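You operate a simulated robot arm through the tools that you are given. There is no shell and no other tool.

Carry out the task below with a simulated robot arm. There is one attempt and no reset: what you move stays moved.

Task
Put the screw box with the smallest size on its label from the top of the low table on the top of the board stack. Take the brown can and put it on the table marked boxes. Put the sanding block labelled "rough" from the top of the black tool case on the top of the top step of the step stool. Take the black pipe sleeve and put it on top of the rubber roller. Do these in any order. Set down upright: brown can.
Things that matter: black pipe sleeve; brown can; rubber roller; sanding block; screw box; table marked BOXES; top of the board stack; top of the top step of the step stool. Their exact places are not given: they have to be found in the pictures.

The check looks at the end state, three seconds after you hand in, the way a careful person would. Anything else that was tipped, shoved, dropped, spilled or broken makes it a failure.

Robot
A 7-joint arm with a two-finger parallel gripper on a trunk, on a base that moves. Base frame: it is fixed to the floor where the robot stands at the start and does not move with it; the origin is under the middle of the robot, x ahead of it, y to its left, z up; the surface under the hand at the start is at about z = 580. Readings come in mm, rad, newtons and seconds.
With the tool pointing down near the work surface it reaches from about 100 to 900 mm from the robot's upright axis, wherever it stands. Its first joint turns from -2.897 to 2.897 rad. Places, roughly: black pipe sleeve (5x5x5 cm) [-700, -5300, 1600]; brown can [-1250, 6000, 1500]; rubber roller (8x6x10 cm) [-1400, -3100, 700]; sanding block [1500, 2250, 500]; screw box [500, 0, 500]; table marked BOXES [-1800, 7400, 700]; top of the board stack [3000, 3100, 300]; top of the top step of the step stool [-2600, 4000, 500]. Payload 3.43 kg.
The TCP is the grasp point between the finger pads, 30 mm short of the fingertips. In the tool frame z runs along the fingers and y along their closing line. The gripper opens to 94 mm. The fingers are 28 mm wide and 10 mm thick; the gripper's body (50 by 96 mm) begins 55 mm behind the TCP.
Orientation is told as [roll, pitch, yaw] about the base's x, y, z axes, in that order, counted from this pose: with the fingers straight down and closing along the base's y, the tool's x points along the base's -x, its y along +y and its z along -z.

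Tools
- The arm moves only by the tool nudge_tool. Its argument "moves" is a list of rows, each an object (a shift or turn left out is 0, a gripper value left out holds the last) with "translation": the shift along the tool's x, y, z in units of 100 mm (1.0 is 100 mm), a list of three; "dr": the turn, a rotation vector about the tool's x, y, z in units of 180 degrees (1.0 is 180 degrees), a list of three. In form: [{"translation": [dx, dy, dz], "dr": [wx, wy, wz]}, ...]. A call has 1 to 20 rows; each row is the pose to reach, as a shift and turn from the pose commanded when the call began, along the tool's axes at that moment. "jaw" is the finger opening in mm, from 0 to 94, set as the call begins (left out, the last holds). A call with a number of a shift or a turn outside -1 to 1 is refused whole. Rows are played at 5 a second. More than 50 mm and 0.15 rad between two rows, or a gripper value outside its range, and nothing of the call is played. A pose out of reach is approached as far as the arm can. The call stops where the force on the tool passes 40 N (or 10 N more than at its start, if that is more) or the arm is blocked; 0.2 s more then pass. Each finger travels about 45 mm/s and halts on what it meets, pressing with about 33 N; the grip force reading is that of the motor and also rises with nothing between the fingers. The clock runs only during rows and for 0.2 s after the last one: add rows that repeat a pose to give the fingers time. It gives the time, the measured TCP pose, the force on the tool (base axes), the opening and the grip force at its end, in the units of the frame above (readings bear some noise), with the torque about the TCP (base axes, N m) and any sound that the robot's microphone picked up.
- Cameras (640 x 400 px; columns grow to the right, rows downward): "scene" is now at [458.5, 160.2, 1293]; the picture's right is [-0.82, -0.57, 0.00], its down [-0.50, 0.72, -0.48] and it looks along [0.27, -0.39, -0.88] (base axes); focal length 289 px, centre (320, 200). "wrist" rides on the gripper at [76, 14, -102] in the tool frame; the picture's right is [-0.18, 0.98, 0.00], its down [-0.75, -0.14, -0.64] and it looks along [-0.63, -0.12, 0.77] (tool axes); focal length 243 px, centre (320, 200).
- capture(camera): a new picture of that camera. No time passes.
- raise_lower(by): slides the trunk up (or, below 0, down) by that many mm; the arm and the scene camera ride with it, the base frame stays. It gives what a move gives, with no picture.
- base_move(legs): drives the robot by 1 to 6 legs, each [ahead, left, turn to the left] in mm, mm and rad, along the robot's own axes; the way and the turn of a leg run together, so that a leg with both is an arc; at most 1500 mm and 3.142 rad a leg. The arm and the cameras ride along, it lands a little off, and it stops where it bumps. It gives what a move gives.
- turn_head(pan, tilt): turns the head with the scene camera to pan (to the left, within 1.798 rad either way) and tilt (down, from -0.506 to 1.204), counted from straight ahead of the robot. It gives what a move gives.
- measure_at(camera, pixels): there is no depth. For up to 12 entries [column, row, z] of the newest picture of that camera ("zoom" is the newest enlarged one), the place [x, y] in the base frame at which the ray of that pixel passes the height z, good to about 2 mm. No time passes.
- enlarge(camera, box): a new picture of the part [left, top, right, bottom] of that camera's present view, enlarged. No time passes.
- finish_job(): hands the job in; it is judged then, once.

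Unless the task says otherwise, let go and move clear before handing in.

The tools are called as name(argument=value, ...) on one line, values as JSON. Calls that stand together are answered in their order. nudge_tool: Moves the arm, as the interface text tells. Its arguments: {"type":"object","properties":{"moves":{"type":"array","items":{"type":"object","properties":{"translation":{"type":"array","items":{"type":"number"}},"dr":{"type":"array","items":{"type":"number"}}}}},"jaw":{"type":"number"}},"required":["moves"]} The other tools are called the same way: raise_lower (by) moves the trunk up or down; base_move (legs) drives the base; turn_head (pan, tilt) turns the head that bears the scene camera; capture (camera) takes a picture; measure_at (camera, pixels) gives the place at which the rays of pixels pass given heights; enlarge (camera, box) takes an enlarged picture of a part of a camera's view; finish_job () hands the job in.

At the start:

```text
time: 0.0
tool_pos: [564.0, -135.2, 855.3]
tool_rot: [0.0, 0.001, 0.0]
ft_force: [0.1, -0.7, 0.3]
wrist_torque: [0.03, 0.03, 0.03]
grip_width: 94.2
finger_force: 0.1
trunk travel left (down, up): [-425.0, 65.0]
robot x, y, heading: [2.2, 0.8, 0.001]
head pan, tilt (commanded): [-0.965, 1.075]
```

scene: 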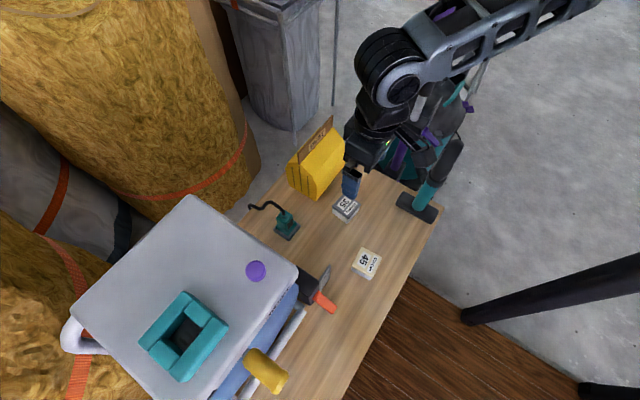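
wrist: 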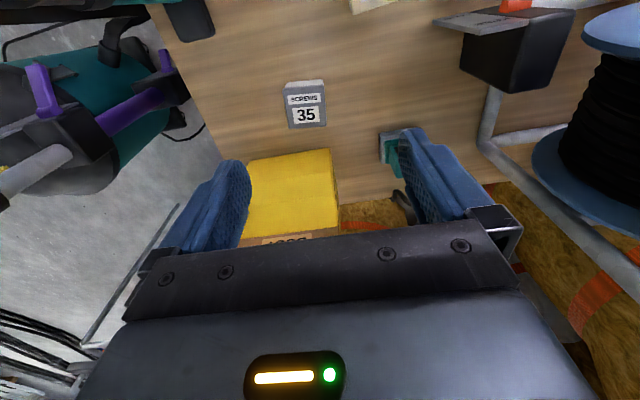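

The scene picture shows two screw boxes, one labelled 35 near (345,208) and one labelled 45 near (367,262). I'll enlarge both views to check for other boxes before choosing one.

enlarge(camera="scene", box=[240, 120, 460, 320])

enlarge(camera="wrist", box=[160, 0, 640, 240])

```text
2.00 times, centred on (350, 220) of scene
```

zoom: 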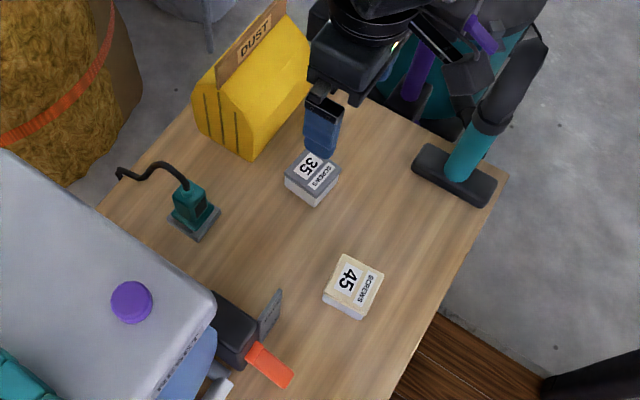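

```text
1.33 times, centred on (400, 120) of wrist
```

zoom: 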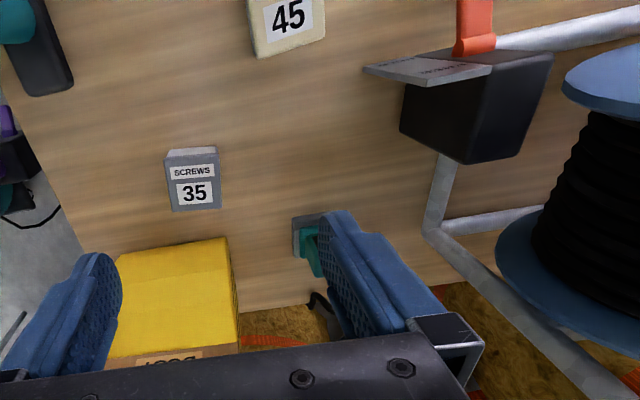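

Only boxes 35 and 45 show so far, and the left part of the table is hidden. I'll pan the head left to see the rest of it.

turn_head(pan=0.0, tilt=1.0)

capture(camera="scene")

turn_head(pan=0.9, tilt=0.9)

capture(camera="scene")

```text
time: 1.2
tool_pos: [563.5, -136.9, 855.0]
tool_rot: [-0.001, 0.0, 0.0]
ft_force: [0.3, -0.7, 0.6]
wrist_torque: [-0.03, 0.01, -0.03]
grip_width: 94.1
finger_force: 0.0
trunk travel left (down, up): [-425.0, 65.0]
robot x, y, heading: [0.8, -1.1, 0.002]
head pan, tilt (commanded): [0.0, 1.0]
```

```text
taken
```

scene: 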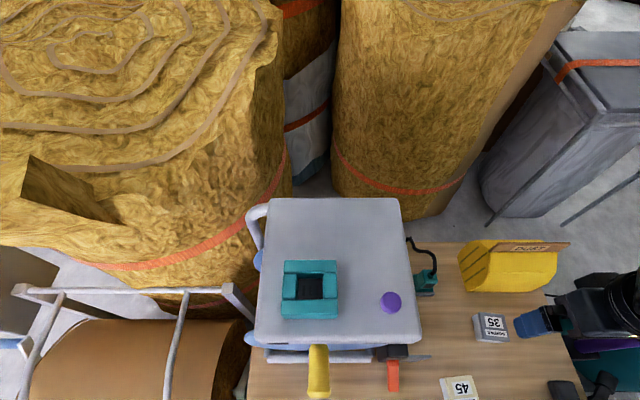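

```text
time: 2.4
tool_pos: [563.2, -137.2, 855.9]
tool_rot: [0.0, -0.001, 0.0]
ft_force: [0.0, 0.7, -0.4]
wrist_torque: [0.02, -0.02, 0.04]
grip_width: 93.9
finger_force: 0.1
trunk travel left (down, up): [-425.0, 65.0]
robot x, y, heading: [2.7, -2.2, -0.0]
head pan, tilt (commanded): [0.901, 0.901]
```

```text
taken
```

scene: 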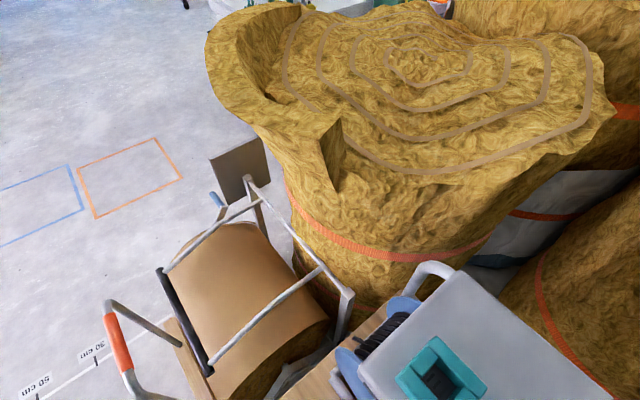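

A big cable reel or machine blocks the left part of the table. I'll tilt further down to check the table close to the robot.

turn_head(pan=0.3, tilt=1.204)

capture(camera="scene")

turn_head(pan=-0.5, tilt=1.204)

capture(camera="scene")

```text
time: 3.4
tool_pos: [563.2, -136.6, 854.2]
tool_rot: [-0.001, -0.001, -0.001]
ft_force: [0.7, 0.1, 0.4]
wrist_torque: [-0.03, 0.0, 0.0]
grip_width: 93.9
finger_force: 0.0
trunk travel left (down, up): [-425.0, 65.0]
robot x, y, heading: [2.8, -0.8, 0.0]
head pan, tilt (commanded): [0.3, 1.201]
```

```text
taken
```

scene: 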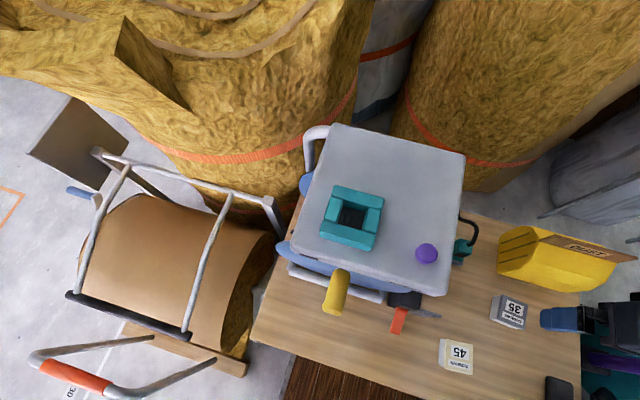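

```text
time: 4.6
tool_pos: [562.8, -135.5, 854.6]
tool_rot: [0.0, -0.002, 0.0]
ft_force: [-0.4, 0.4, 0.0]
wrist_torque: [-0.02, -0.04, 0.01]
grip_width: 93.9
finger_force: 0.0
trunk travel left (down, up): [-425.0, 65.0]
robot x, y, heading: [-4.2, -1.5, -0.004]
head pan, tilt (commanded): [-0.499, 1.201]
```

```text
taken
```

scene: 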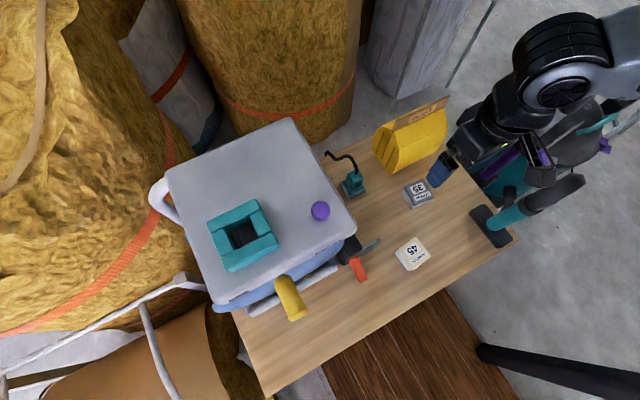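

The scene shows boxes 35 at (418,192) and 45 at (412,252). The area behind the reel is still hidden, so I'll measure the key points and then use the wrist camera to look behind it.

measure_at(camera="scene", pixels=[[417, 188, 620], [411, 250, 620], [518, 240, 580], [265, 395, 580], [372, 145, 580], [232, 312, 580], [290, 120, 900], [355, 225, 900], [170, 175, 900], [210, 295, 900], [355, 190, 600], [498, 225, 600]])

nudge_tool(moves=[{"dr": [0, 0, 0.045]}, {"dr": [0, 0, 0.09]}, {"dr": [0, 0, 0.135]}, {"dr": [0, 0, 0.18]}, {"dr": [0, 0, 0.225]}, {"dr": [0, 0, 0.27]}])

capture(camera="wrist")

```text
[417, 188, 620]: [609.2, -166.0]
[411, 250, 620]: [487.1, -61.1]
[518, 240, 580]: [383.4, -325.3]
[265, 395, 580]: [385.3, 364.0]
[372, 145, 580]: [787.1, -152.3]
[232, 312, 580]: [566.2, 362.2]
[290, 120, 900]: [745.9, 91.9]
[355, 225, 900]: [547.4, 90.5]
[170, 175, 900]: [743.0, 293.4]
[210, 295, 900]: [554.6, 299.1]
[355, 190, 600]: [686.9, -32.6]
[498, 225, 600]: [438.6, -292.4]
```

```text
time: 6.0
tool_pos: [563.0, -136.9, 855.2]
tool_rot: [0.001, -0.001, -0.849]
ft_force: [-0.5, 0.8, -0.1]
wrist_torque: [0.02, -0.02, -0.02]
grip_width: 93.8
finger_force: 0.0
trunk travel left (down, up): [-425.0, 65.0]
robot x, y, heading: [-1.2, -1.3, 0.002]
head pan, tilt (commanded): [-0.499, 1.201]
```

```text
taken
```

wrist: 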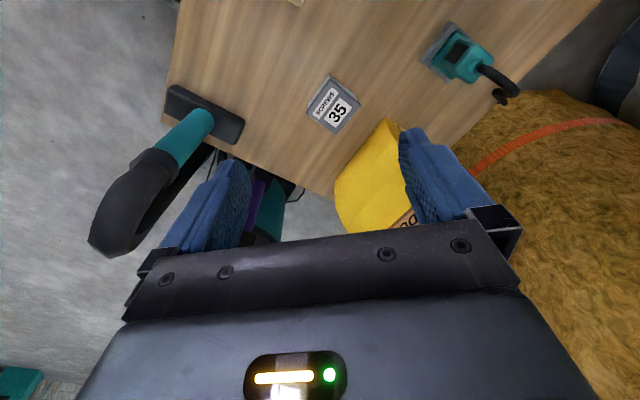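

That turn faced the camera toward -y. I'll turn the other way so it looks along the table toward the reel.

nudge_tool(moves=[{"dr": [0, 0, -0.045]}, {"dr": [0, 0, -0.09]}, {"dr": [0, 0, -0.135]}, {"dr": [0, 0, -0.18]}, {"dr": [0, 0, -0.225]}, {"dr": [0, 0, -0.27]}, {"dr": [0, 0, -0.315]}, {"dr": [0, 0, -0.36]}, {"dr": [0, 0, -0.405]}, {"dr": [0, 0, -0.45]}, {"dr": [0, 0, -0.495]}, {"dr": [0, 0, -0.54]}])

capture(camera="wrist")

```text
time: 8.6
tool_pos: [562.7, -134.8, 855.4]
tool_rot: [-0.001, 0.0, 0.85]
ft_force: [-0.3, -0.1, -0.7]
wrist_torque: [0.01, 0.0, -0.03]
grip_width: 94.2
finger_force: 0.1
trunk travel left (down, up): [-425.0, 65.0]
robot x, y, heading: [0.5, 2.3, -0.002]
head pan, tilt (commanded): [-0.499, 1.201]
```

```text
taken
```

wrist: 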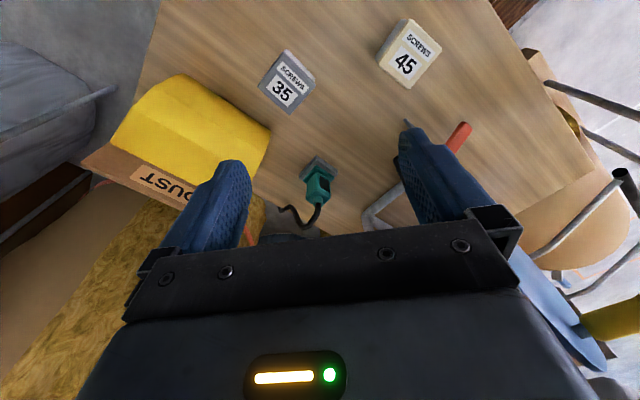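

The table seems to hold only boxes 35 and 45, so 35 is the one to take. I'll enlarge it in both cameras to work out its height and yaw.

enlarge(camera="scene", box=[385, 170, 449, 210])

enlarge(camera="wrist", box=[240, 40, 336, 100])

```text
10.00 times, centred on (417, 190) of scene
```

zoom: 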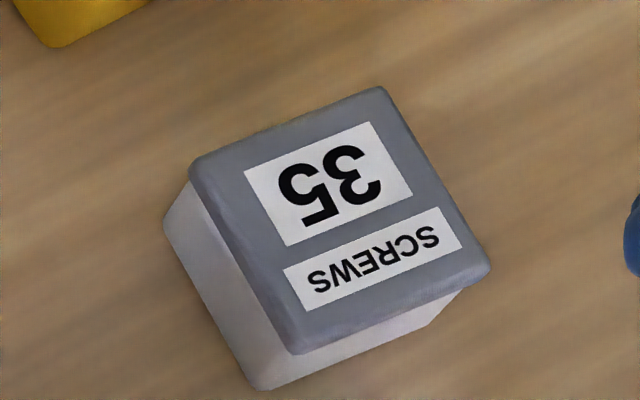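

```text
6.67 times, centred on (288, 70) of wrist
```

zoom: 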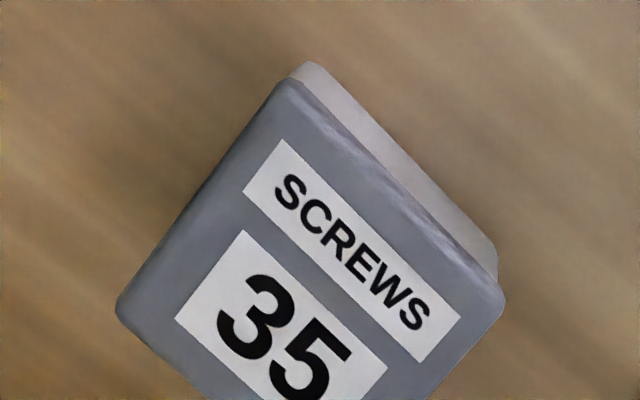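

I'll intersect matching box corners across the two views to get the top height and outline.

measure_at(camera="scene", pixels=[[433.8, 196.8, 600], [433.8, 196.8, 640], [415, 205, 600], [415, 205, 640], [423.2, 179, 600], [423.2, 179, 640], [404, 186.5, 600], [404, 186.5, 640]])

measure_at(camera="wrist", pixels=[[282.75, 52.8, 600], [282.75, 52.8, 640], [315, 84.25, 600], [315, 84.25, 640], [257.7, 85.75, 600], [257.7, 85.75, 640], [290, 114, 600], [290, 114, 640]])

```text
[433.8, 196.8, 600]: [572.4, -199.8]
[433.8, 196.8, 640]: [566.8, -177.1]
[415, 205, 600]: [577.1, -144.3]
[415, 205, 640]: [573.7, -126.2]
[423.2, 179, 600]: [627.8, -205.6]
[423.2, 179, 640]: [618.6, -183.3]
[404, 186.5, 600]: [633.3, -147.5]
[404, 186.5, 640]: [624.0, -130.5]
```

```text
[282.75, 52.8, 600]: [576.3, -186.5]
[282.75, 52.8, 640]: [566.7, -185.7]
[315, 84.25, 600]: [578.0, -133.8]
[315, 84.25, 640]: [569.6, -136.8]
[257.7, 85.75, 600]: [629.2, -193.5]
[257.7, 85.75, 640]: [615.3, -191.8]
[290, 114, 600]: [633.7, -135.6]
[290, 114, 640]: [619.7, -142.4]
```

The corner intersections put the top of box 35 at z≈622, centred at about (599,-164), about 53 mm square, with yaw about -0.108. I'll check the dust bag's near edge and the table height, then line up the gripper.

measure_at(camera="scene", pixels=[[374, 150, 580], [398, 173, 580], [398, 173, 620], [445, 150, 580], [445, 150, 640]])

nudge_tool(moves=[{"dr": [0, 0, 0.045]}, {"dr": [0, 0, 0.09]}, {"dr": [0, 0, 0.135]}, {"dr": [0, 0, 0.18]}, {"dr": [0, 0, 0.225]}, {"dr": [0, 0, 0.27]}, {"dr": [0, 0, 0.305]}, {"dr": [0, 0, 0.305], "translation": [-0.02, -0.46, 0]}])

capture(camera="wrist")

capture(camera="scene")

```text
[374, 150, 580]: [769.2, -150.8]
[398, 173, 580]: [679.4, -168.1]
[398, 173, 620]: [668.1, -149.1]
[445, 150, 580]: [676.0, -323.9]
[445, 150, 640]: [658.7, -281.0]
```

```text
time: 10.4
tool_pos: [599.5, -165.1, 855.6]
tool_rot: [0.001, -0.001, -0.11]
ft_force: [-1.4, 0.2, 0.3]
wrist_torque: [0.01, 0.0, 0.0]
grip_width: 93.9
finger_force: 0.1
trunk travel left (down, up): [-425.0, 65.0]
robot x, y, heading: [-1.7, 1.7, -0.002]
head pan, tilt (commanded): [-0.499, 1.201]
```

```text
taken
```

wrist: 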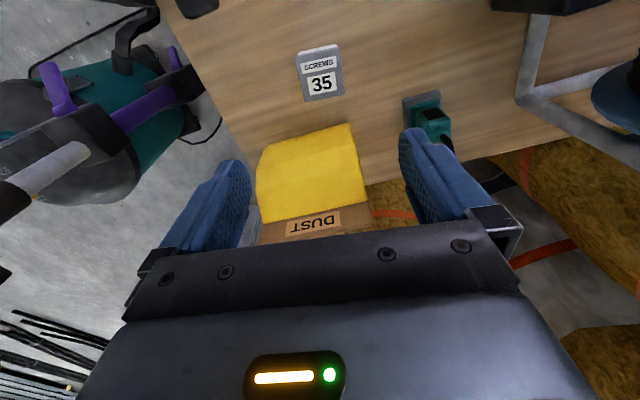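

```text
taken
```

scene: 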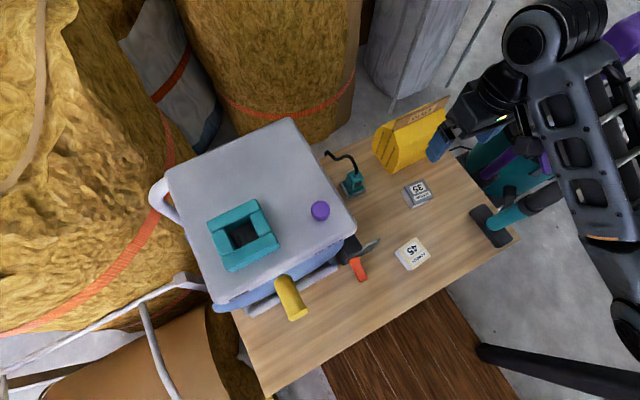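

The hand sits over the box with yaw -0.11, and the bag's edge at x≈670 is clear of it. I'll lower about 150 mm and check with both cameras.

nudge_tool(moves=[{"translation": [0, 0, 0.4]}, {"translation": [0, 0, 0.8]}, {"translation": [0, 0, 1.0]}])

nudge_tool(moves=[{"translation": [0, 0, 0.3]}, {"translation": [0, 0, 0.6]}])

capture(camera="wrist")

capture(camera="scene")

```text
time: 11.2
tool_pos: [599.9, -163.3, 755.2]
tool_rot: [0.0, 0.001, -0.11]
ft_force: [-0.6, 0.1, 0.0]
wrist_torque: [0.03, 0.01, -0.02]
grip_width: 93.9
finger_force: 0.0
trunk travel left (down, up): [-425.0, 65.0]
robot x, y, heading: [1.0, 4.0, -0.001]
head pan, tilt (commanded): [-0.499, 1.201]
```

```text
time: 11.8
tool_pos: [598.6, -164.2, 694.5]
tool_rot: [0.001, 0.0, -0.111]
ft_force: [0.4, 0.7, -0.1]
wrist_torque: [0.0, -0.01, 0.04]
grip_width: 93.7
finger_force: 0.1
trunk travel left (down, up): [-425.0, 65.0]
robot x, y, heading: [-2.0, -1.9, 0.0]
head pan, tilt (commanded): [-0.499, 1.201]
```

```text
taken
```

wrist: 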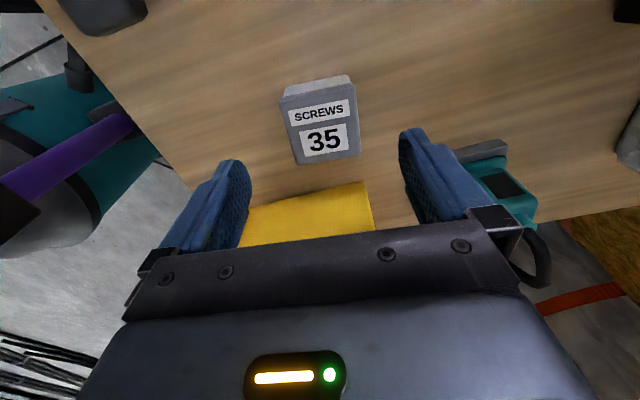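

```text
taken
```

scene: 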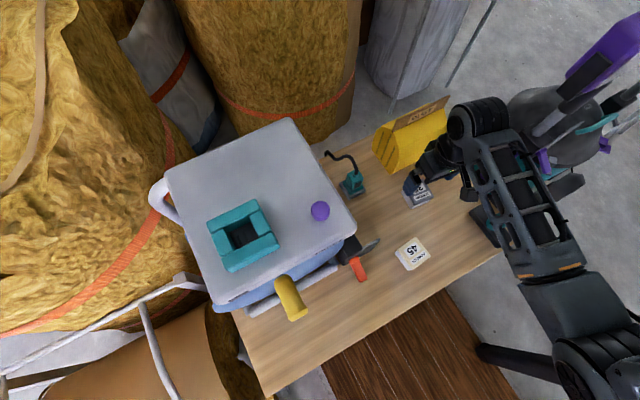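

The box sits between the fingers at (320,120). I'll measure its corners in this closer view and look at the clearance between forearm and vacuum head.

measure_at(camera="wrist", pixels=[[281, 97, 622], [354, 84, 622], [361, 153, 622], [299, 165, 622], [376, 232, 640], [245, 240, 640]])

enlarge(camera="scene", box=[360, 90, 600, 240])

```text
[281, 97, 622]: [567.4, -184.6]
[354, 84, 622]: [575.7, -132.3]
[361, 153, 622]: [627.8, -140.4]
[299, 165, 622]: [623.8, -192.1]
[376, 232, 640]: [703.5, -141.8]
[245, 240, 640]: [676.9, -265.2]
```

```text
2.67 times, centred on (480, 165) of scene
```

zoom: 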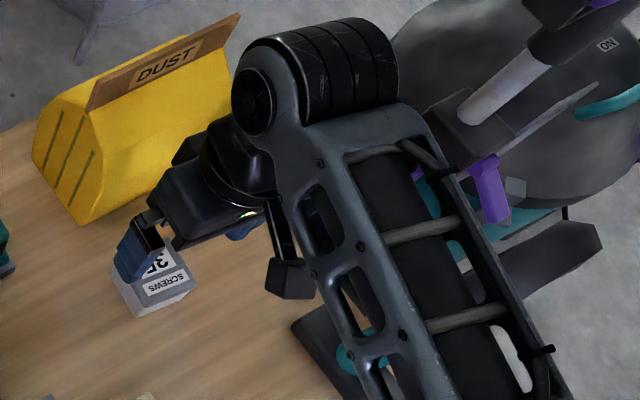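

The box centre is confirmed near (599,-162) and the forearm appears to pass above the vacuum head. I'll go down in small steps and watch the arm.

nudge_tool(moves=[{"translation": [0, 0.01, 0.2]}, {"translation": [0, 0.01, 0.4]}])

enlarge(camera="scene", box=[360, 90, 600, 240])

capture(camera="wrist")

```text
time: 12.4
tool_pos: [597.7, -165.4, 653.0]
tool_rot: [0.001, -0.001, -0.111]
ft_force: [0.2, 0.2, -0.7]
wrist_torque: [0.02, 0.02, -0.01]
grip_width: 94.0
finger_force: 0.0
trunk travel left (down, up): [-425.0, 65.0]
robot x, y, heading: [0.2, 2.0, -0.003]
head pan, tilt (commanded): [-0.499, 1.201]
```

```text
2.67 times, centred on (480, 165) of scene
```

zoom: 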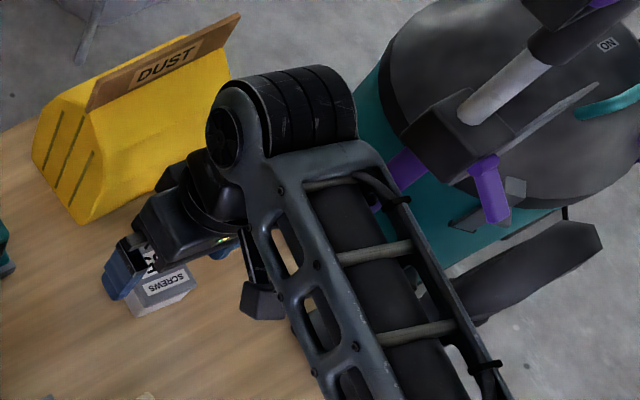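

```text
taken
```

wrist: 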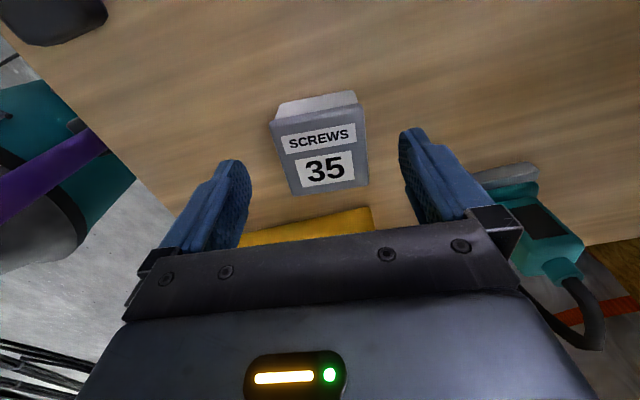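

The arm is clear and the box is centred between the pads. I'll lower 36 mm to z≈617 and then close.

nudge_tool(moves=[{"translation": [0, 0, 0.2]}, {"translation": [0, 0, 0.36]}])

nudge_tool(moves=[{}, {}, {}, {}, {}, {}], jaw=40)

capture(camera="wrist")

```text
time: 13.0
tool_pos: [598.9, -164.2, 618.9]
tool_rot: [0.001, 0.002, -0.109]
ft_force: [0.2, -0.1, -0.2]
wrist_torque: [0.0, 0.0, 0.01]
grip_width: 93.9
finger_force: 0.1
trunk travel left (down, up): [-425.0, 65.0]
robot x, y, heading: [-1.6, 1.2, -0.0]
head pan, tilt (commanded): [-0.499, 1.201]
```

```text
time: 14.4
tool_pos: [598.4, -163.7, 619.1]
tool_rot: [0.001, -0.001, -0.11]
ft_force: [0.3, -0.3, 0.0]
wrist_torque: [0.07, -0.05, 0.05]
grip_width: 60.1
finger_force: 33.7
trunk travel left (down, up): [-425.0, 65.0]
robot x, y, heading: [1.1, -1.3, 0.0]
head pan, tilt (commanded): [-0.499, 1.201]
```

```text
taken
```

wrist: 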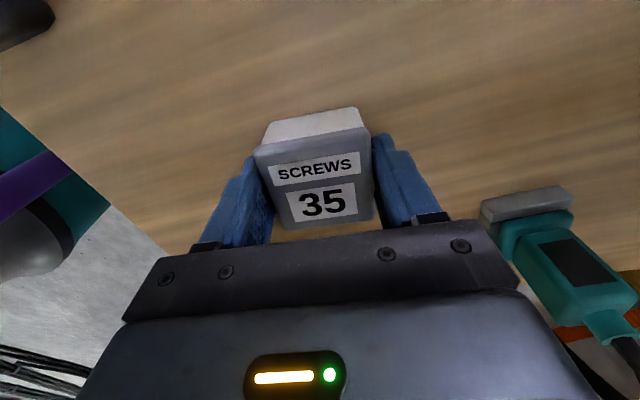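

It's gripped at 60 mm with 33.7 N. I'll lift straight up.

nudge_tool(moves=[{"translation": [0, 0, -0.2]}, {"translation": [0, 0, -0.5]}, {"translation": [0, 0, -0.9]}, {"translation": [0, 0, -1.0]}])

nudge_tool(moves=[{"translation": [0, 0, -0.4]}, {"translation": [0, 0, -0.8]}, {"translation": [0, 0, -1.0]}])

nudge_tool(moves=[{"translation": [0, 0, -0.4]}, {"translation": [0, 0, -0.8]}])

capture(camera="wrist")

capture(camera="scene")

```text
time: 15.4
tool_pos: [599.7, -163.6, 719.2]
tool_rot: [0.001, 0.0, -0.109]
ft_force: [-0.9, 0.0, -1.7]
wrist_torque: [-0.01, -0.01, -0.02]
grip_width: 60.2
finger_force: 33.2
trunk travel left (down, up): [-425.0, 65.0]
robot x, y, heading: [-1.2, -3.6, 0.001]
head pan, tilt (commanded): [-0.499, 1.201]
```

```text
time: 16.2
tool_pos: [602.2, -162.9, 821.1]
tool_rot: [-0.001, -0.002, -0.109]
ft_force: [1.1, 1.2, -2.1]
wrist_torque: [-0.01, 0.05, 0.02]
grip_width: 60.2
finger_force: 33.2
trunk travel left (down, up): [-425.0, 65.0]
robot x, y, heading: [-3.6, 1.0, 0.004]
head pan, tilt (commanded): [-0.499, 1.201]
```

```text
time: 16.8
tool_pos: [599.1, -165.2, 821.8]
tool_rot: [0.001, -0.001, -0.112]
ft_force: [0.1, -0.9, -2.0]
wrist_torque: [0.03, -0.01, -0.02]
grip_width: 60.0
finger_force: 33.0
out of reach, approached as far as the arm can: row 1, 2
trunk travel left (down, up): [-425.0, 65.0]
robot x, y, heading: [1.0, -2.2, 0.005]
head pan, tilt (commanded): [-0.499, 1.201]
```

```text
taken
```

wrist: 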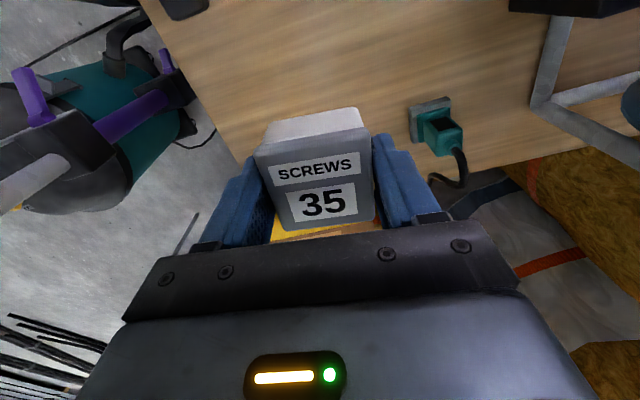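

```text
taken
```

scene: 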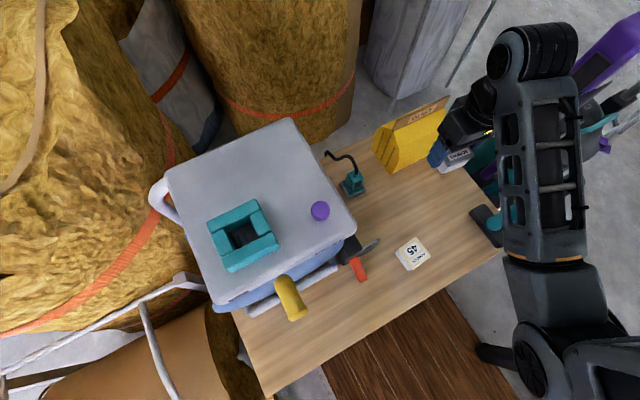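

The box is up and secure, although the arm hit its height limit at z≈822. Before retracting I'll look around the room with the head to plan the driving.

turn_head(pan=1.7, tilt=0.35)

capture(camera="scene")

turn_head(pan=0.8, tilt=0.35)

capture(camera="scene")

turn_head(pan=-0.1, tilt=0.35)

capture(camera="scene")

turn_head(pan=-1.7, tilt=0.35)

capture(camera="scene")

```text
time: 18.8
tool_pos: [598.8, -164.7, 819.3]
tool_rot: [0.001, -0.003, -0.111]
ft_force: [-0.4, -0.2, -2.7]
wrist_torque: [-0.04, 0.0, 0.02]
grip_width: 60.1
finger_force: 33.5
trunk travel left (down, up): [-425.0, 65.0]
robot x, y, heading: [1.4, 3.3, -0.001]
head pan, tilt (commanded): [1.7, 0.351]
```

```text
taken
```

scene: 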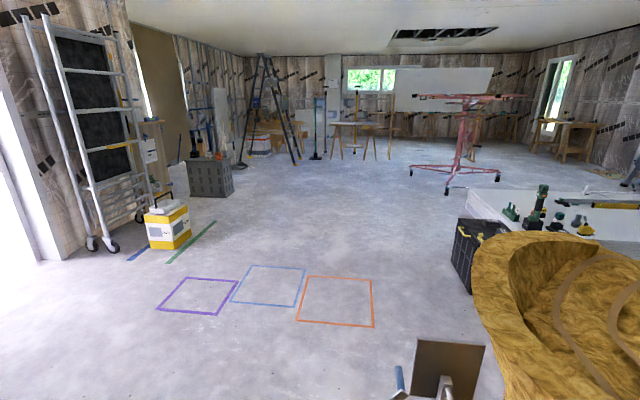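

```text
time: 20.0
tool_pos: [599.8, -164.6, 819.6]
tool_rot: [0.001, -0.001, -0.11]
ft_force: [0.8, -0.1, -2.3]
wrist_torque: [0.0, 0.0, 0.01]
grip_width: 60.2
finger_force: 32.9
trunk travel left (down, up): [-425.0, 65.0]
robot x, y, heading: [0.6, -1.7, -0.002]
head pan, tilt (commanded): [0.799, 0.351]
```

```text
taken
```

scene: 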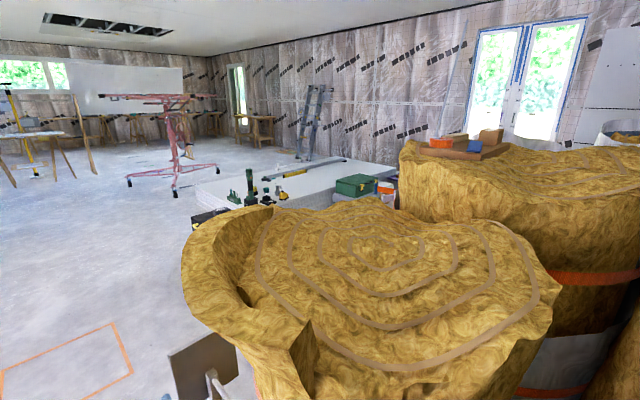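

```text
time: 21.2
tool_pos: [600.4, -164.4, 820.0]
tool_rot: [0.0, -0.001, -0.111]
ft_force: [0.3, 0.9, -1.8]
wrist_torque: [0.0, -0.03, 0.03]
grip_width: 60.1
finger_force: 33.0
trunk travel left (down, up): [-425.0, 65.0]
robot x, y, heading: [-3.4, -3.0, 0.0]
head pan, tilt (commanded): [-0.099, 0.351]
```

```text
taken
```

scene: 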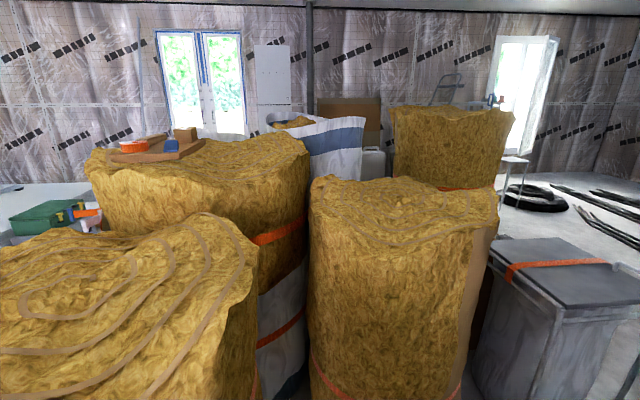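

```text
time: 22.9
tool_pos: [599.5, -164.8, 820.4]
tool_rot: [-0.001, -0.001, -0.11]
ft_force: [1.2, -0.1, -1.8]
wrist_torque: [-0.01, 0.0, -0.02]
grip_width: 59.8
finger_force: 32.9
trunk travel left (down, up): [-425.0, 65.0]
robot x, y, heading: [0.2, -3.7, 0.001]
head pan, tilt (commanded): [-1.7, 0.351]
```

```text
taken
```

scene: 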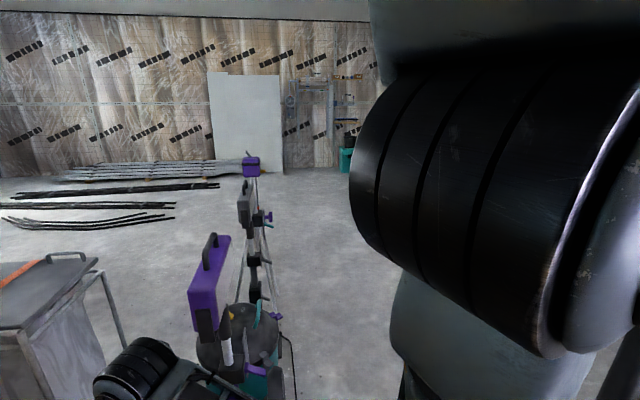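

The room map is clear: the black tool case and white board stack are to the left, and the vacuum is on the right near y≈-620. I'll raise the trunk for clearance and check the floor behind and beside the robot before backing off.

raise_lower(by=60)

turn_head(pan=1.79, tilt=0.75)

capture(camera="scene")

turn_head(pan=-1.79, tilt=0.9)

capture(camera="scene")

```text
time: 23.9
tool_pos: [599.0, -164.4, 879.0]
tool_rot: [0.0, -0.002, -0.11]
ft_force: [0.9, -0.3, -1.7]
wrist_torque: [-0.01, 0.04, 0.01]
grip_width: 60.0
finger_force: 33.5
trunk travel left (down, up): [-485.0, 5.0]
robot x, y, heading: [1.8, 2.2, -0.001]
head pan, tilt (commanded): [-1.7, 0.351]
```

```text
time: 26.8
tool_pos: [599.6, -164.0, 880.2]
tool_rot: [-0.001, -0.002, -0.112]
ft_force: [0.5, 0.4, -1.9]
wrist_torque: [-0.01, 0.02, -0.03]
grip_width: 60.1
finger_force: 33.2
trunk travel left (down, up): [-485.0, 5.0]
robot x, y, heading: [0.2, 0.9, 0.0]
head pan, tilt (commanded): [1.791, 0.75]
```

```text
taken
```

scene: 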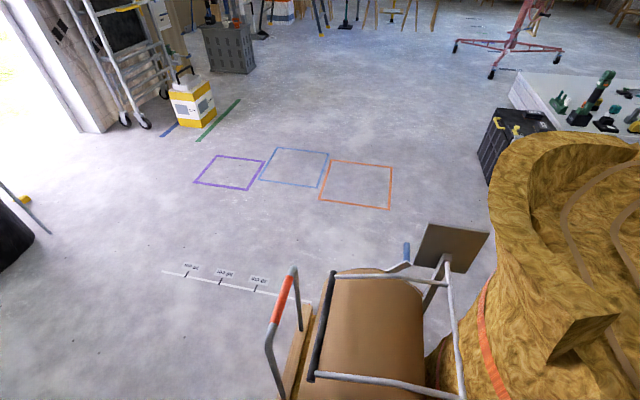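

```text
time: 29.8
tool_pos: [600.5, -164.7, 878.8]
tool_rot: [0.0, -0.002, -0.109]
ft_force: [-0.1, 0.1, -2.0]
wrist_torque: [-0.01, 0.02, 0.01]
grip_width: 60.4
finger_force: 33.2
trunk travel left (down, up): [-485.0, 5.0]
robot x, y, heading: [-1.0, 2.1, -0.003]
head pan, tilt (commanded): [-1.791, 0.901]
```

```text
taken
```

scene: 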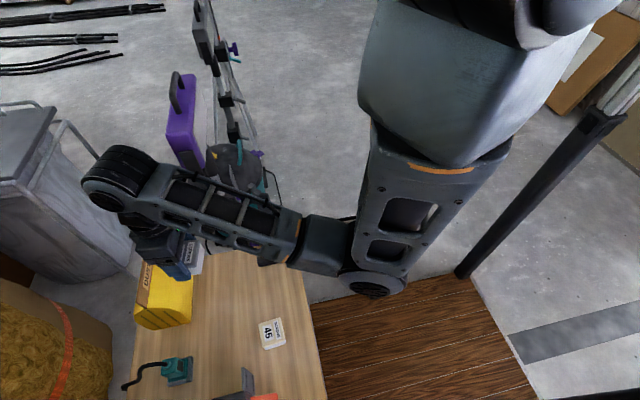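

A dark wood surface at (420,340) and a black pole at (540,190) stand near the robot. I'll measure them at several heights to see what they are.

measure_at(camera="scene", pixels=[[470, 277, 0], [470, 277, 300], [470, 277, 500], [537, 395, 0], [537, 395, 300], [537, 395, 500], [330, 395, 0], [330, 395, 300], [312, 305, 0], [312, 305, 300], [605, 115, 0], [605, 115, 700]])

enlarge(camera="scene", box=[300, 80, 640, 400])

```text
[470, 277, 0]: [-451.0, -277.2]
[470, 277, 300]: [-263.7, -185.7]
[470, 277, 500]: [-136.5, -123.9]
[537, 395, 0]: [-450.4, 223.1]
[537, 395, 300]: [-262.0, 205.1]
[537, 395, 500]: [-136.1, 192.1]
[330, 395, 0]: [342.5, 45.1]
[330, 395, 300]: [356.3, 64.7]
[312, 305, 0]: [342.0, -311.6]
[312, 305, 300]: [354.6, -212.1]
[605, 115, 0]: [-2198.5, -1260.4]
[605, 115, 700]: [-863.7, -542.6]
```

```text
1.25 times, centred on (470, 240) of scene
```

zoom: 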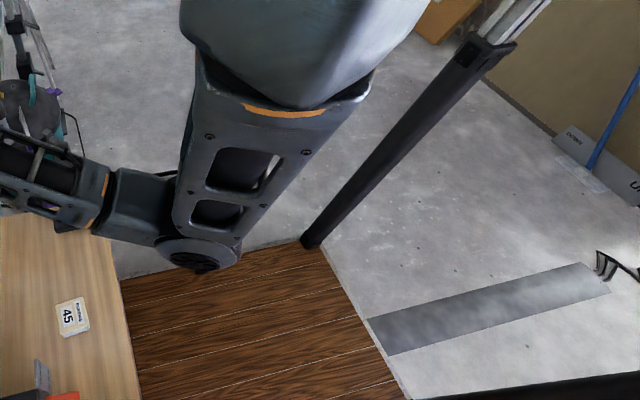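

The wood surface is the robot's own deck, about x ±350 and y ±225 at z≈150, with posts at the rear corners. I'll measure the floor features behind before backing up.

measure_at(camera="scene", pixels=[[512, 335, 0], [638, 300, 0], [545, 385, 0], [600, 195, 0], [620, 240, 0], [560, 110, 0], [610, 390, 0]])

turn_head(pan=1.79, tilt=0.9)

capture(camera="scene")

```text
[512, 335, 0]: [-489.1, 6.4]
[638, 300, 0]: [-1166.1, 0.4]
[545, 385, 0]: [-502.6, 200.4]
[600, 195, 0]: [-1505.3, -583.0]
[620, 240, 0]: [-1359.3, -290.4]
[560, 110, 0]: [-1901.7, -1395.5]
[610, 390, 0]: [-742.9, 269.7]
```

```text
time: 32.8
tool_pos: [599.1, -164.3, 880.4]
tool_rot: [0.0, -0.002, -0.109]
ft_force: [-0.1, 0.1, -2.9]
wrist_torque: [-0.01, -0.02, 0.02]
grip_width: 60.2
finger_force: 33.4
trunk travel left (down, up): [-485.0, 5.0]
robot x, y, heading: [2.1, -2.3, 0.002]
head pan, tilt (commanded): [1.791, 0.901]
```

```text
taken
```

scene: 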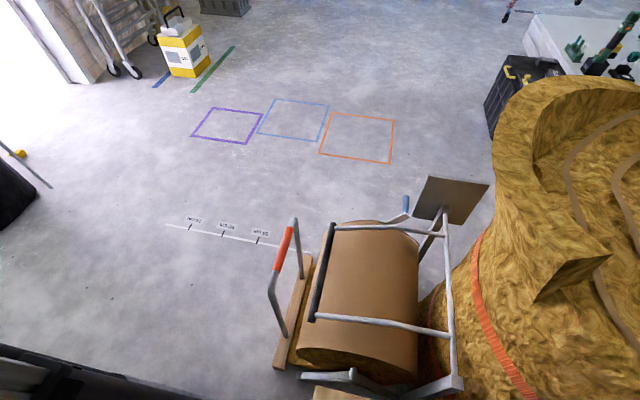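

I'll measure the cart, the floor marks, the black object at left and the tool case corners to plan the route.

measure_at(camera="scene", pixels=[[276, 365, 0], [270, 285, 400], [305, 258, 0], [35, 210, 0], [50, 187, 0], [190, 77, 0], [130, 78, 0], [488, 130, 0], [440, 225, 300], [388, 163, 0], [195, 135, 0], [525, 75, 0]])

measure_at(camera="scene", pixels=[[486, 95, 400], [510, 55, 400], [560, 60, 400], [490, 120, 100], [527, 15, 300], [5, 345, 0], [5, 225, 0], [70, 80, 0], [505, 18, 0], [250, 15, 0]])

```text
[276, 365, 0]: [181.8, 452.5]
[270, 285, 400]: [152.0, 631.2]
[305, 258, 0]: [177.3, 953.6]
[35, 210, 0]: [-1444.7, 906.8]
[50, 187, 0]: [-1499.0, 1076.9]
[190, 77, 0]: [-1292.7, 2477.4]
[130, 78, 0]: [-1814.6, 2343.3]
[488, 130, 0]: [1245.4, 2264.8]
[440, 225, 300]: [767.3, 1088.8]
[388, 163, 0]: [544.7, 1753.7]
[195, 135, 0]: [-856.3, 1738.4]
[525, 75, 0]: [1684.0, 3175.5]
```

```text
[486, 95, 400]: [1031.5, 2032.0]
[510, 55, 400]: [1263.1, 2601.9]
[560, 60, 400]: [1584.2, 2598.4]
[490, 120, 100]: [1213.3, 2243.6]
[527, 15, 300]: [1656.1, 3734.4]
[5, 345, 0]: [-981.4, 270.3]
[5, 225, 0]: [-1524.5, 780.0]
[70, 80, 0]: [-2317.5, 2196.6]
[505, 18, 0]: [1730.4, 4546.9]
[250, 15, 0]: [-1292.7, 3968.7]
```

The cart's near edge is at x≈150–180 for y 450–950, so I'll back up 500 mm and then slide left to y≈2200, which is clear floor.

base_move(legs=[[-500, 0, 0]])

capture(camera="scene")

```text
time: 35.7
tool_pos: [109.0, -162.1, 878.8]
tool_rot: [0.0, -0.003, -0.102]
ft_force: [0.6, -0.8, -2.7]
wrist_torque: [0.01, 0.02, 0.0]
grip_width: 59.9
finger_force: 33.4
trunk travel left (down, up): [-485.0, 5.0]
robot x, y, heading: [-492.5, 1.1, 0.005]
head pan, tilt (commanded): [1.791, 0.901]
```

```text
taken
```

scene: 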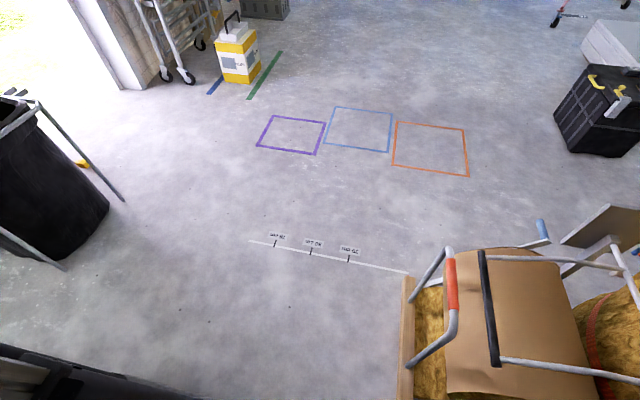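

The floor to the left is clear, and the black bag stand is well behind at x≈-1450. I'll drive left to y≈2150.

base_move(legs=[[0, 1200, 0], [0, 950, 0]])

turn_head(pan=0.2, tilt=0.5)

capture(camera="scene")

```text
time: 46.3
tool_pos: [64.0, 1971.5, 880.3]
tool_rot: [0.001, -0.003, -0.092]
ft_force: [-0.7, -1.0, -1.2]
wrist_torque: [-0.03, 0.01, -0.03]
grip_width: 60.1
finger_force: 32.7
trunk travel left (down, up): [-485.0, 5.0]
robot x, y, heading: [-534.7, 2122.2, 0.02]
head pan, tilt (commanded): [1.791, 0.901]
```

```text
time: 47.9
tool_pos: [63.4, 1970.9, 880.9]
tool_rot: [-0.001, -0.003, -0.091]
ft_force: [-0.5, -0.6, -2.2]
wrist_torque: [0.02, 0.01, 0.02]
grip_width: 60.1
finger_force: 33.4
trunk travel left (down, up): [-485.0, 5.0]
robot x, y, heading: [-538.7, 2126.1, 0.02]
head pan, tilt (commanded): [0.201, 0.499]
```

```text
taken
```

scene: 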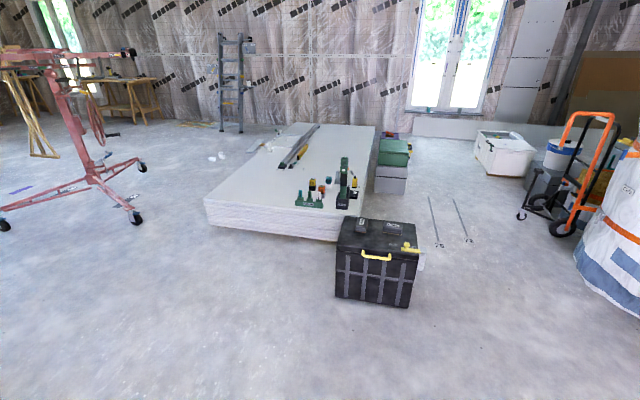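

The tool case at (378,255) and the board stack with tools on it are both in view. I'll enlarge both.

enlarge(camera="scene", box=[320, 200, 440, 275])

enlarge(camera="scene", box=[190, 110, 430, 260])

measure_at(camera="scene", pixels=[[335, 297, 0], [408, 307, 0], [204, 225, 0], [335, 240, 0], [204, 196, 300], [337, 221, 300], [300, 125, 300], [375, 128, 300], [374, 193, 200], [405, 193, 200]])

```text
5.33 times, centred on (380, 238) of scene
```

zoom: 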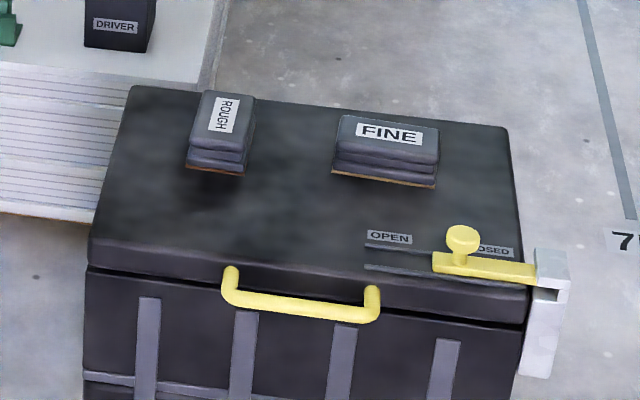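

```text
2.67 times, centred on (310, 185) of scene
```

zoom: 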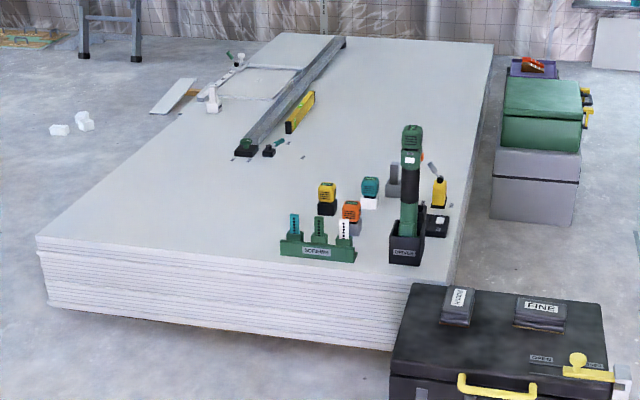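

```text
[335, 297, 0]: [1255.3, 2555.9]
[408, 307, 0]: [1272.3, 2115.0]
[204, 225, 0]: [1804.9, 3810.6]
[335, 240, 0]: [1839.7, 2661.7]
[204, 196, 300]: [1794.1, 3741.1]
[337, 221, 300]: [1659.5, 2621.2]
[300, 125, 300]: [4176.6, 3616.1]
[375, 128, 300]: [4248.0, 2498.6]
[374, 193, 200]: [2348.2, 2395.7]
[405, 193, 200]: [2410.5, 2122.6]
```

There is clear board-stack surface near its front-left corner, around (2050,3500). I'll check where the red lifter's feet stand before driving over there.

measure_at(camera="scene", pixels=[[135, 223, 0], [4, 230, 0], [143, 170, 0], [60, 155, 0], [217, 157, 0], [20, 350, 0]])

base_move(legs=[[0, 1300, -0.02]])

capture(camera="scene")

```text
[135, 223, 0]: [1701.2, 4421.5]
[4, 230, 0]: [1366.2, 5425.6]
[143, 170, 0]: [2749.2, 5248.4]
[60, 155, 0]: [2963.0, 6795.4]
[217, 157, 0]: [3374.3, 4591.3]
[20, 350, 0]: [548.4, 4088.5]
```

```text
time: 54.5
tool_pos: [37.2, 3286.8, 879.1]
tool_rot: [0.001, -0.001, -0.087]
ft_force: [-0.3, -0.2, -3.3]
wrist_torque: [0.0, 0.02, 0.02]
grip_width: 60.2
finger_force: 32.7
trunk travel left (down, up): [-485.0, 5.0]
robot x, y, heading: [-568.9, 3436.3, 0.02]
head pan, tilt (commanded): [0.201, 0.499]
```

```text
taken
```

scene: 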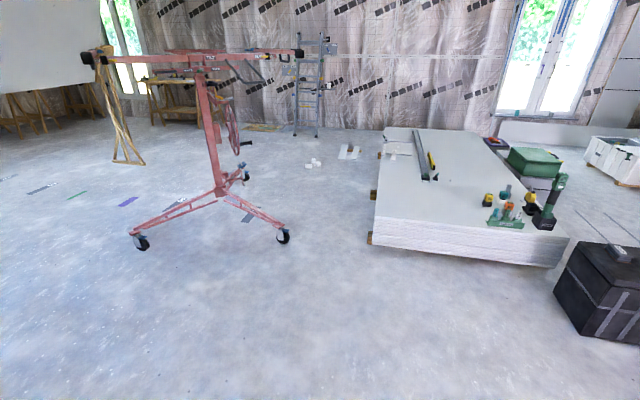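

The path ahead to the stack's front-left corner at (375,218) is clear, with the lifter's right caster at (283,237). I'll measure the corners precisely.

measure_at(camera="scene", pixels=[[372, 245, 0], [375, 218, 250], [375, 218, 300], [560, 240, 250], [283, 243, 0], [546, 268, 0], [498, 245, 200], [382, 150, 250], [415, 178, 250], [418, 128, 250]])

base_move(legs=[[1000, 50, -0.02]])

turn_head(pan=0.0, tilt=0.7)

capture(camera="scene")

```text
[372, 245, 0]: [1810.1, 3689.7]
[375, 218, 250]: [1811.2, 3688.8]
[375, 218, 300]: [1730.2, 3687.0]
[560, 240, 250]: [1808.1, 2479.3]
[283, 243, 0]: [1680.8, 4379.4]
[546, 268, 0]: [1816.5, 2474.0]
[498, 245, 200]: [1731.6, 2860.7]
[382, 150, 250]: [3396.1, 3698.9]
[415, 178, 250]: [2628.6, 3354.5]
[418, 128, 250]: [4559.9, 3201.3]
```

```text
time: 59.7
tool_pos: [1035.1, 3350.5, 879.8]
tool_rot: [0.001, 0.0, -0.096]
ft_force: [0.4, -0.7, -1.9]
wrist_torque: [0.0, -0.01, 0.0]
grip_width: 60.0
finger_force: 32.8
trunk travel left (down, up): [-485.0, 5.0]
robot x, y, heading: [434.4, 3505.0, 0.014]
head pan, tilt (commanded): [0.201, 0.499]
```

```text
time: 60.5
tool_pos: [1035.2, 3349.6, 880.2]
tool_rot: [-0.001, 0.0, -0.094]
ft_force: [0.2, -0.7, -2.8]
wrist_torque: [0.01, 0.0, -0.02]
grip_width: 60.4
finger_force: 33.0
trunk travel left (down, up): [-485.0, 5.0]
robot x, y, heading: [435.1, 3505.2, 0.012]
head pan, tilt (commanded): [0.0, 0.7]
```

```text
taken
```

scene: 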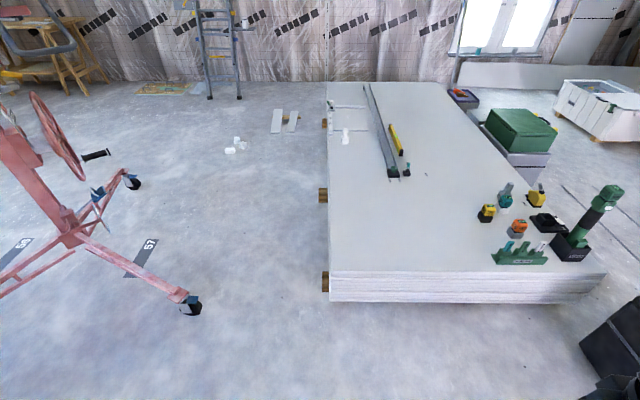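

The stack top is at z≈250 with its front edge at x≈1810. I'll drive ahead to about x=1380, so the TCP is over roughly (1980,3350) on clear board.

base_move(legs=[[930, 0, -0.012]])

turn_head(pan=-0.4, tilt=1.1)

capture(camera="scene")

capture(camera="wrist")

```text
time: 65.0
tool_pos: [1928.7, 3343.9, 879.8]
tool_rot: [-0.001, 0.0, -0.111]
ft_force: [0.2, -0.8, -2.2]
wrist_torque: [0.01, -0.02, 0.04]
grip_width: 60.1
finger_force: 32.8
trunk travel left (down, up): [-485.0, 5.0]
robot x, y, heading: [1332.9, 3504.9, 0.0]
head pan, tilt (commanded): [0.0, 0.7]
stopped in leg 1: the robot was blocked; the commanded pose is now the measured one
```

```text
time: 65.9
tool_pos: [1928.4, 3344.8, 879.4]
tool_rot: [0.0, -0.001, -0.11]
ft_force: [0.4, 0.3, -1.6]
wrist_torque: [-0.01, -0.02, 0.02]
grip_width: 60.4
finger_force: 32.8
trunk travel left (down, up): [-485.0, 5.0]
robot x, y, heading: [1328.6, 3509.0, 0.001]
head pan, tilt (commanded): [-0.4, 1.1]
```

```text
taken
```

scene: 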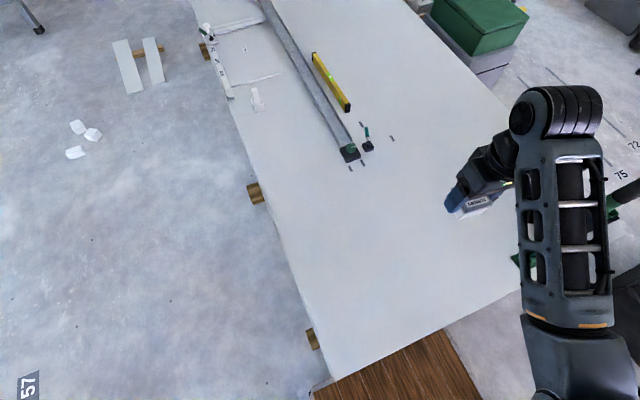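

```text
taken
```

wrist: 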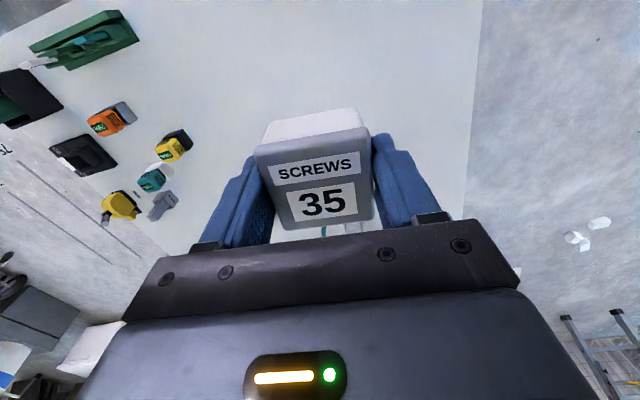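

The base was blocked at x≈1333, so I need to know what it touched. I'll measure the deck edge against the stack edge in this view.

measure_at(camera="scene", pixels=[[440, 332, 100], [440, 332, 200], [318, 388, 100], [318, 388, 200], [318, 388, 250], [328, 380, 250], [450, 330, 250], [520, 290, 250], [310, 335, 250], [223, 95, 250]])

enlarge(camera="scene", box=[240, 250, 480, 400])

```text
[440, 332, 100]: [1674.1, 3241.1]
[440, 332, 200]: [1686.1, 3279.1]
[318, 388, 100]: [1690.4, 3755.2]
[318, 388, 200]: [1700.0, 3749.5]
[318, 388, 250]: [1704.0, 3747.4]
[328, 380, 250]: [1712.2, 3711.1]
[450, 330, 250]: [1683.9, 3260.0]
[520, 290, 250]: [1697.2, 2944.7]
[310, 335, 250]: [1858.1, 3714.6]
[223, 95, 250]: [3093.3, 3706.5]
```

```text
2.67 times, centred on (360, 325) of scene
```

zoom: 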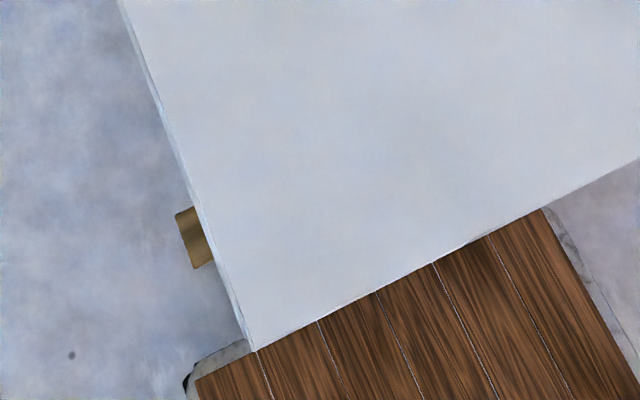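

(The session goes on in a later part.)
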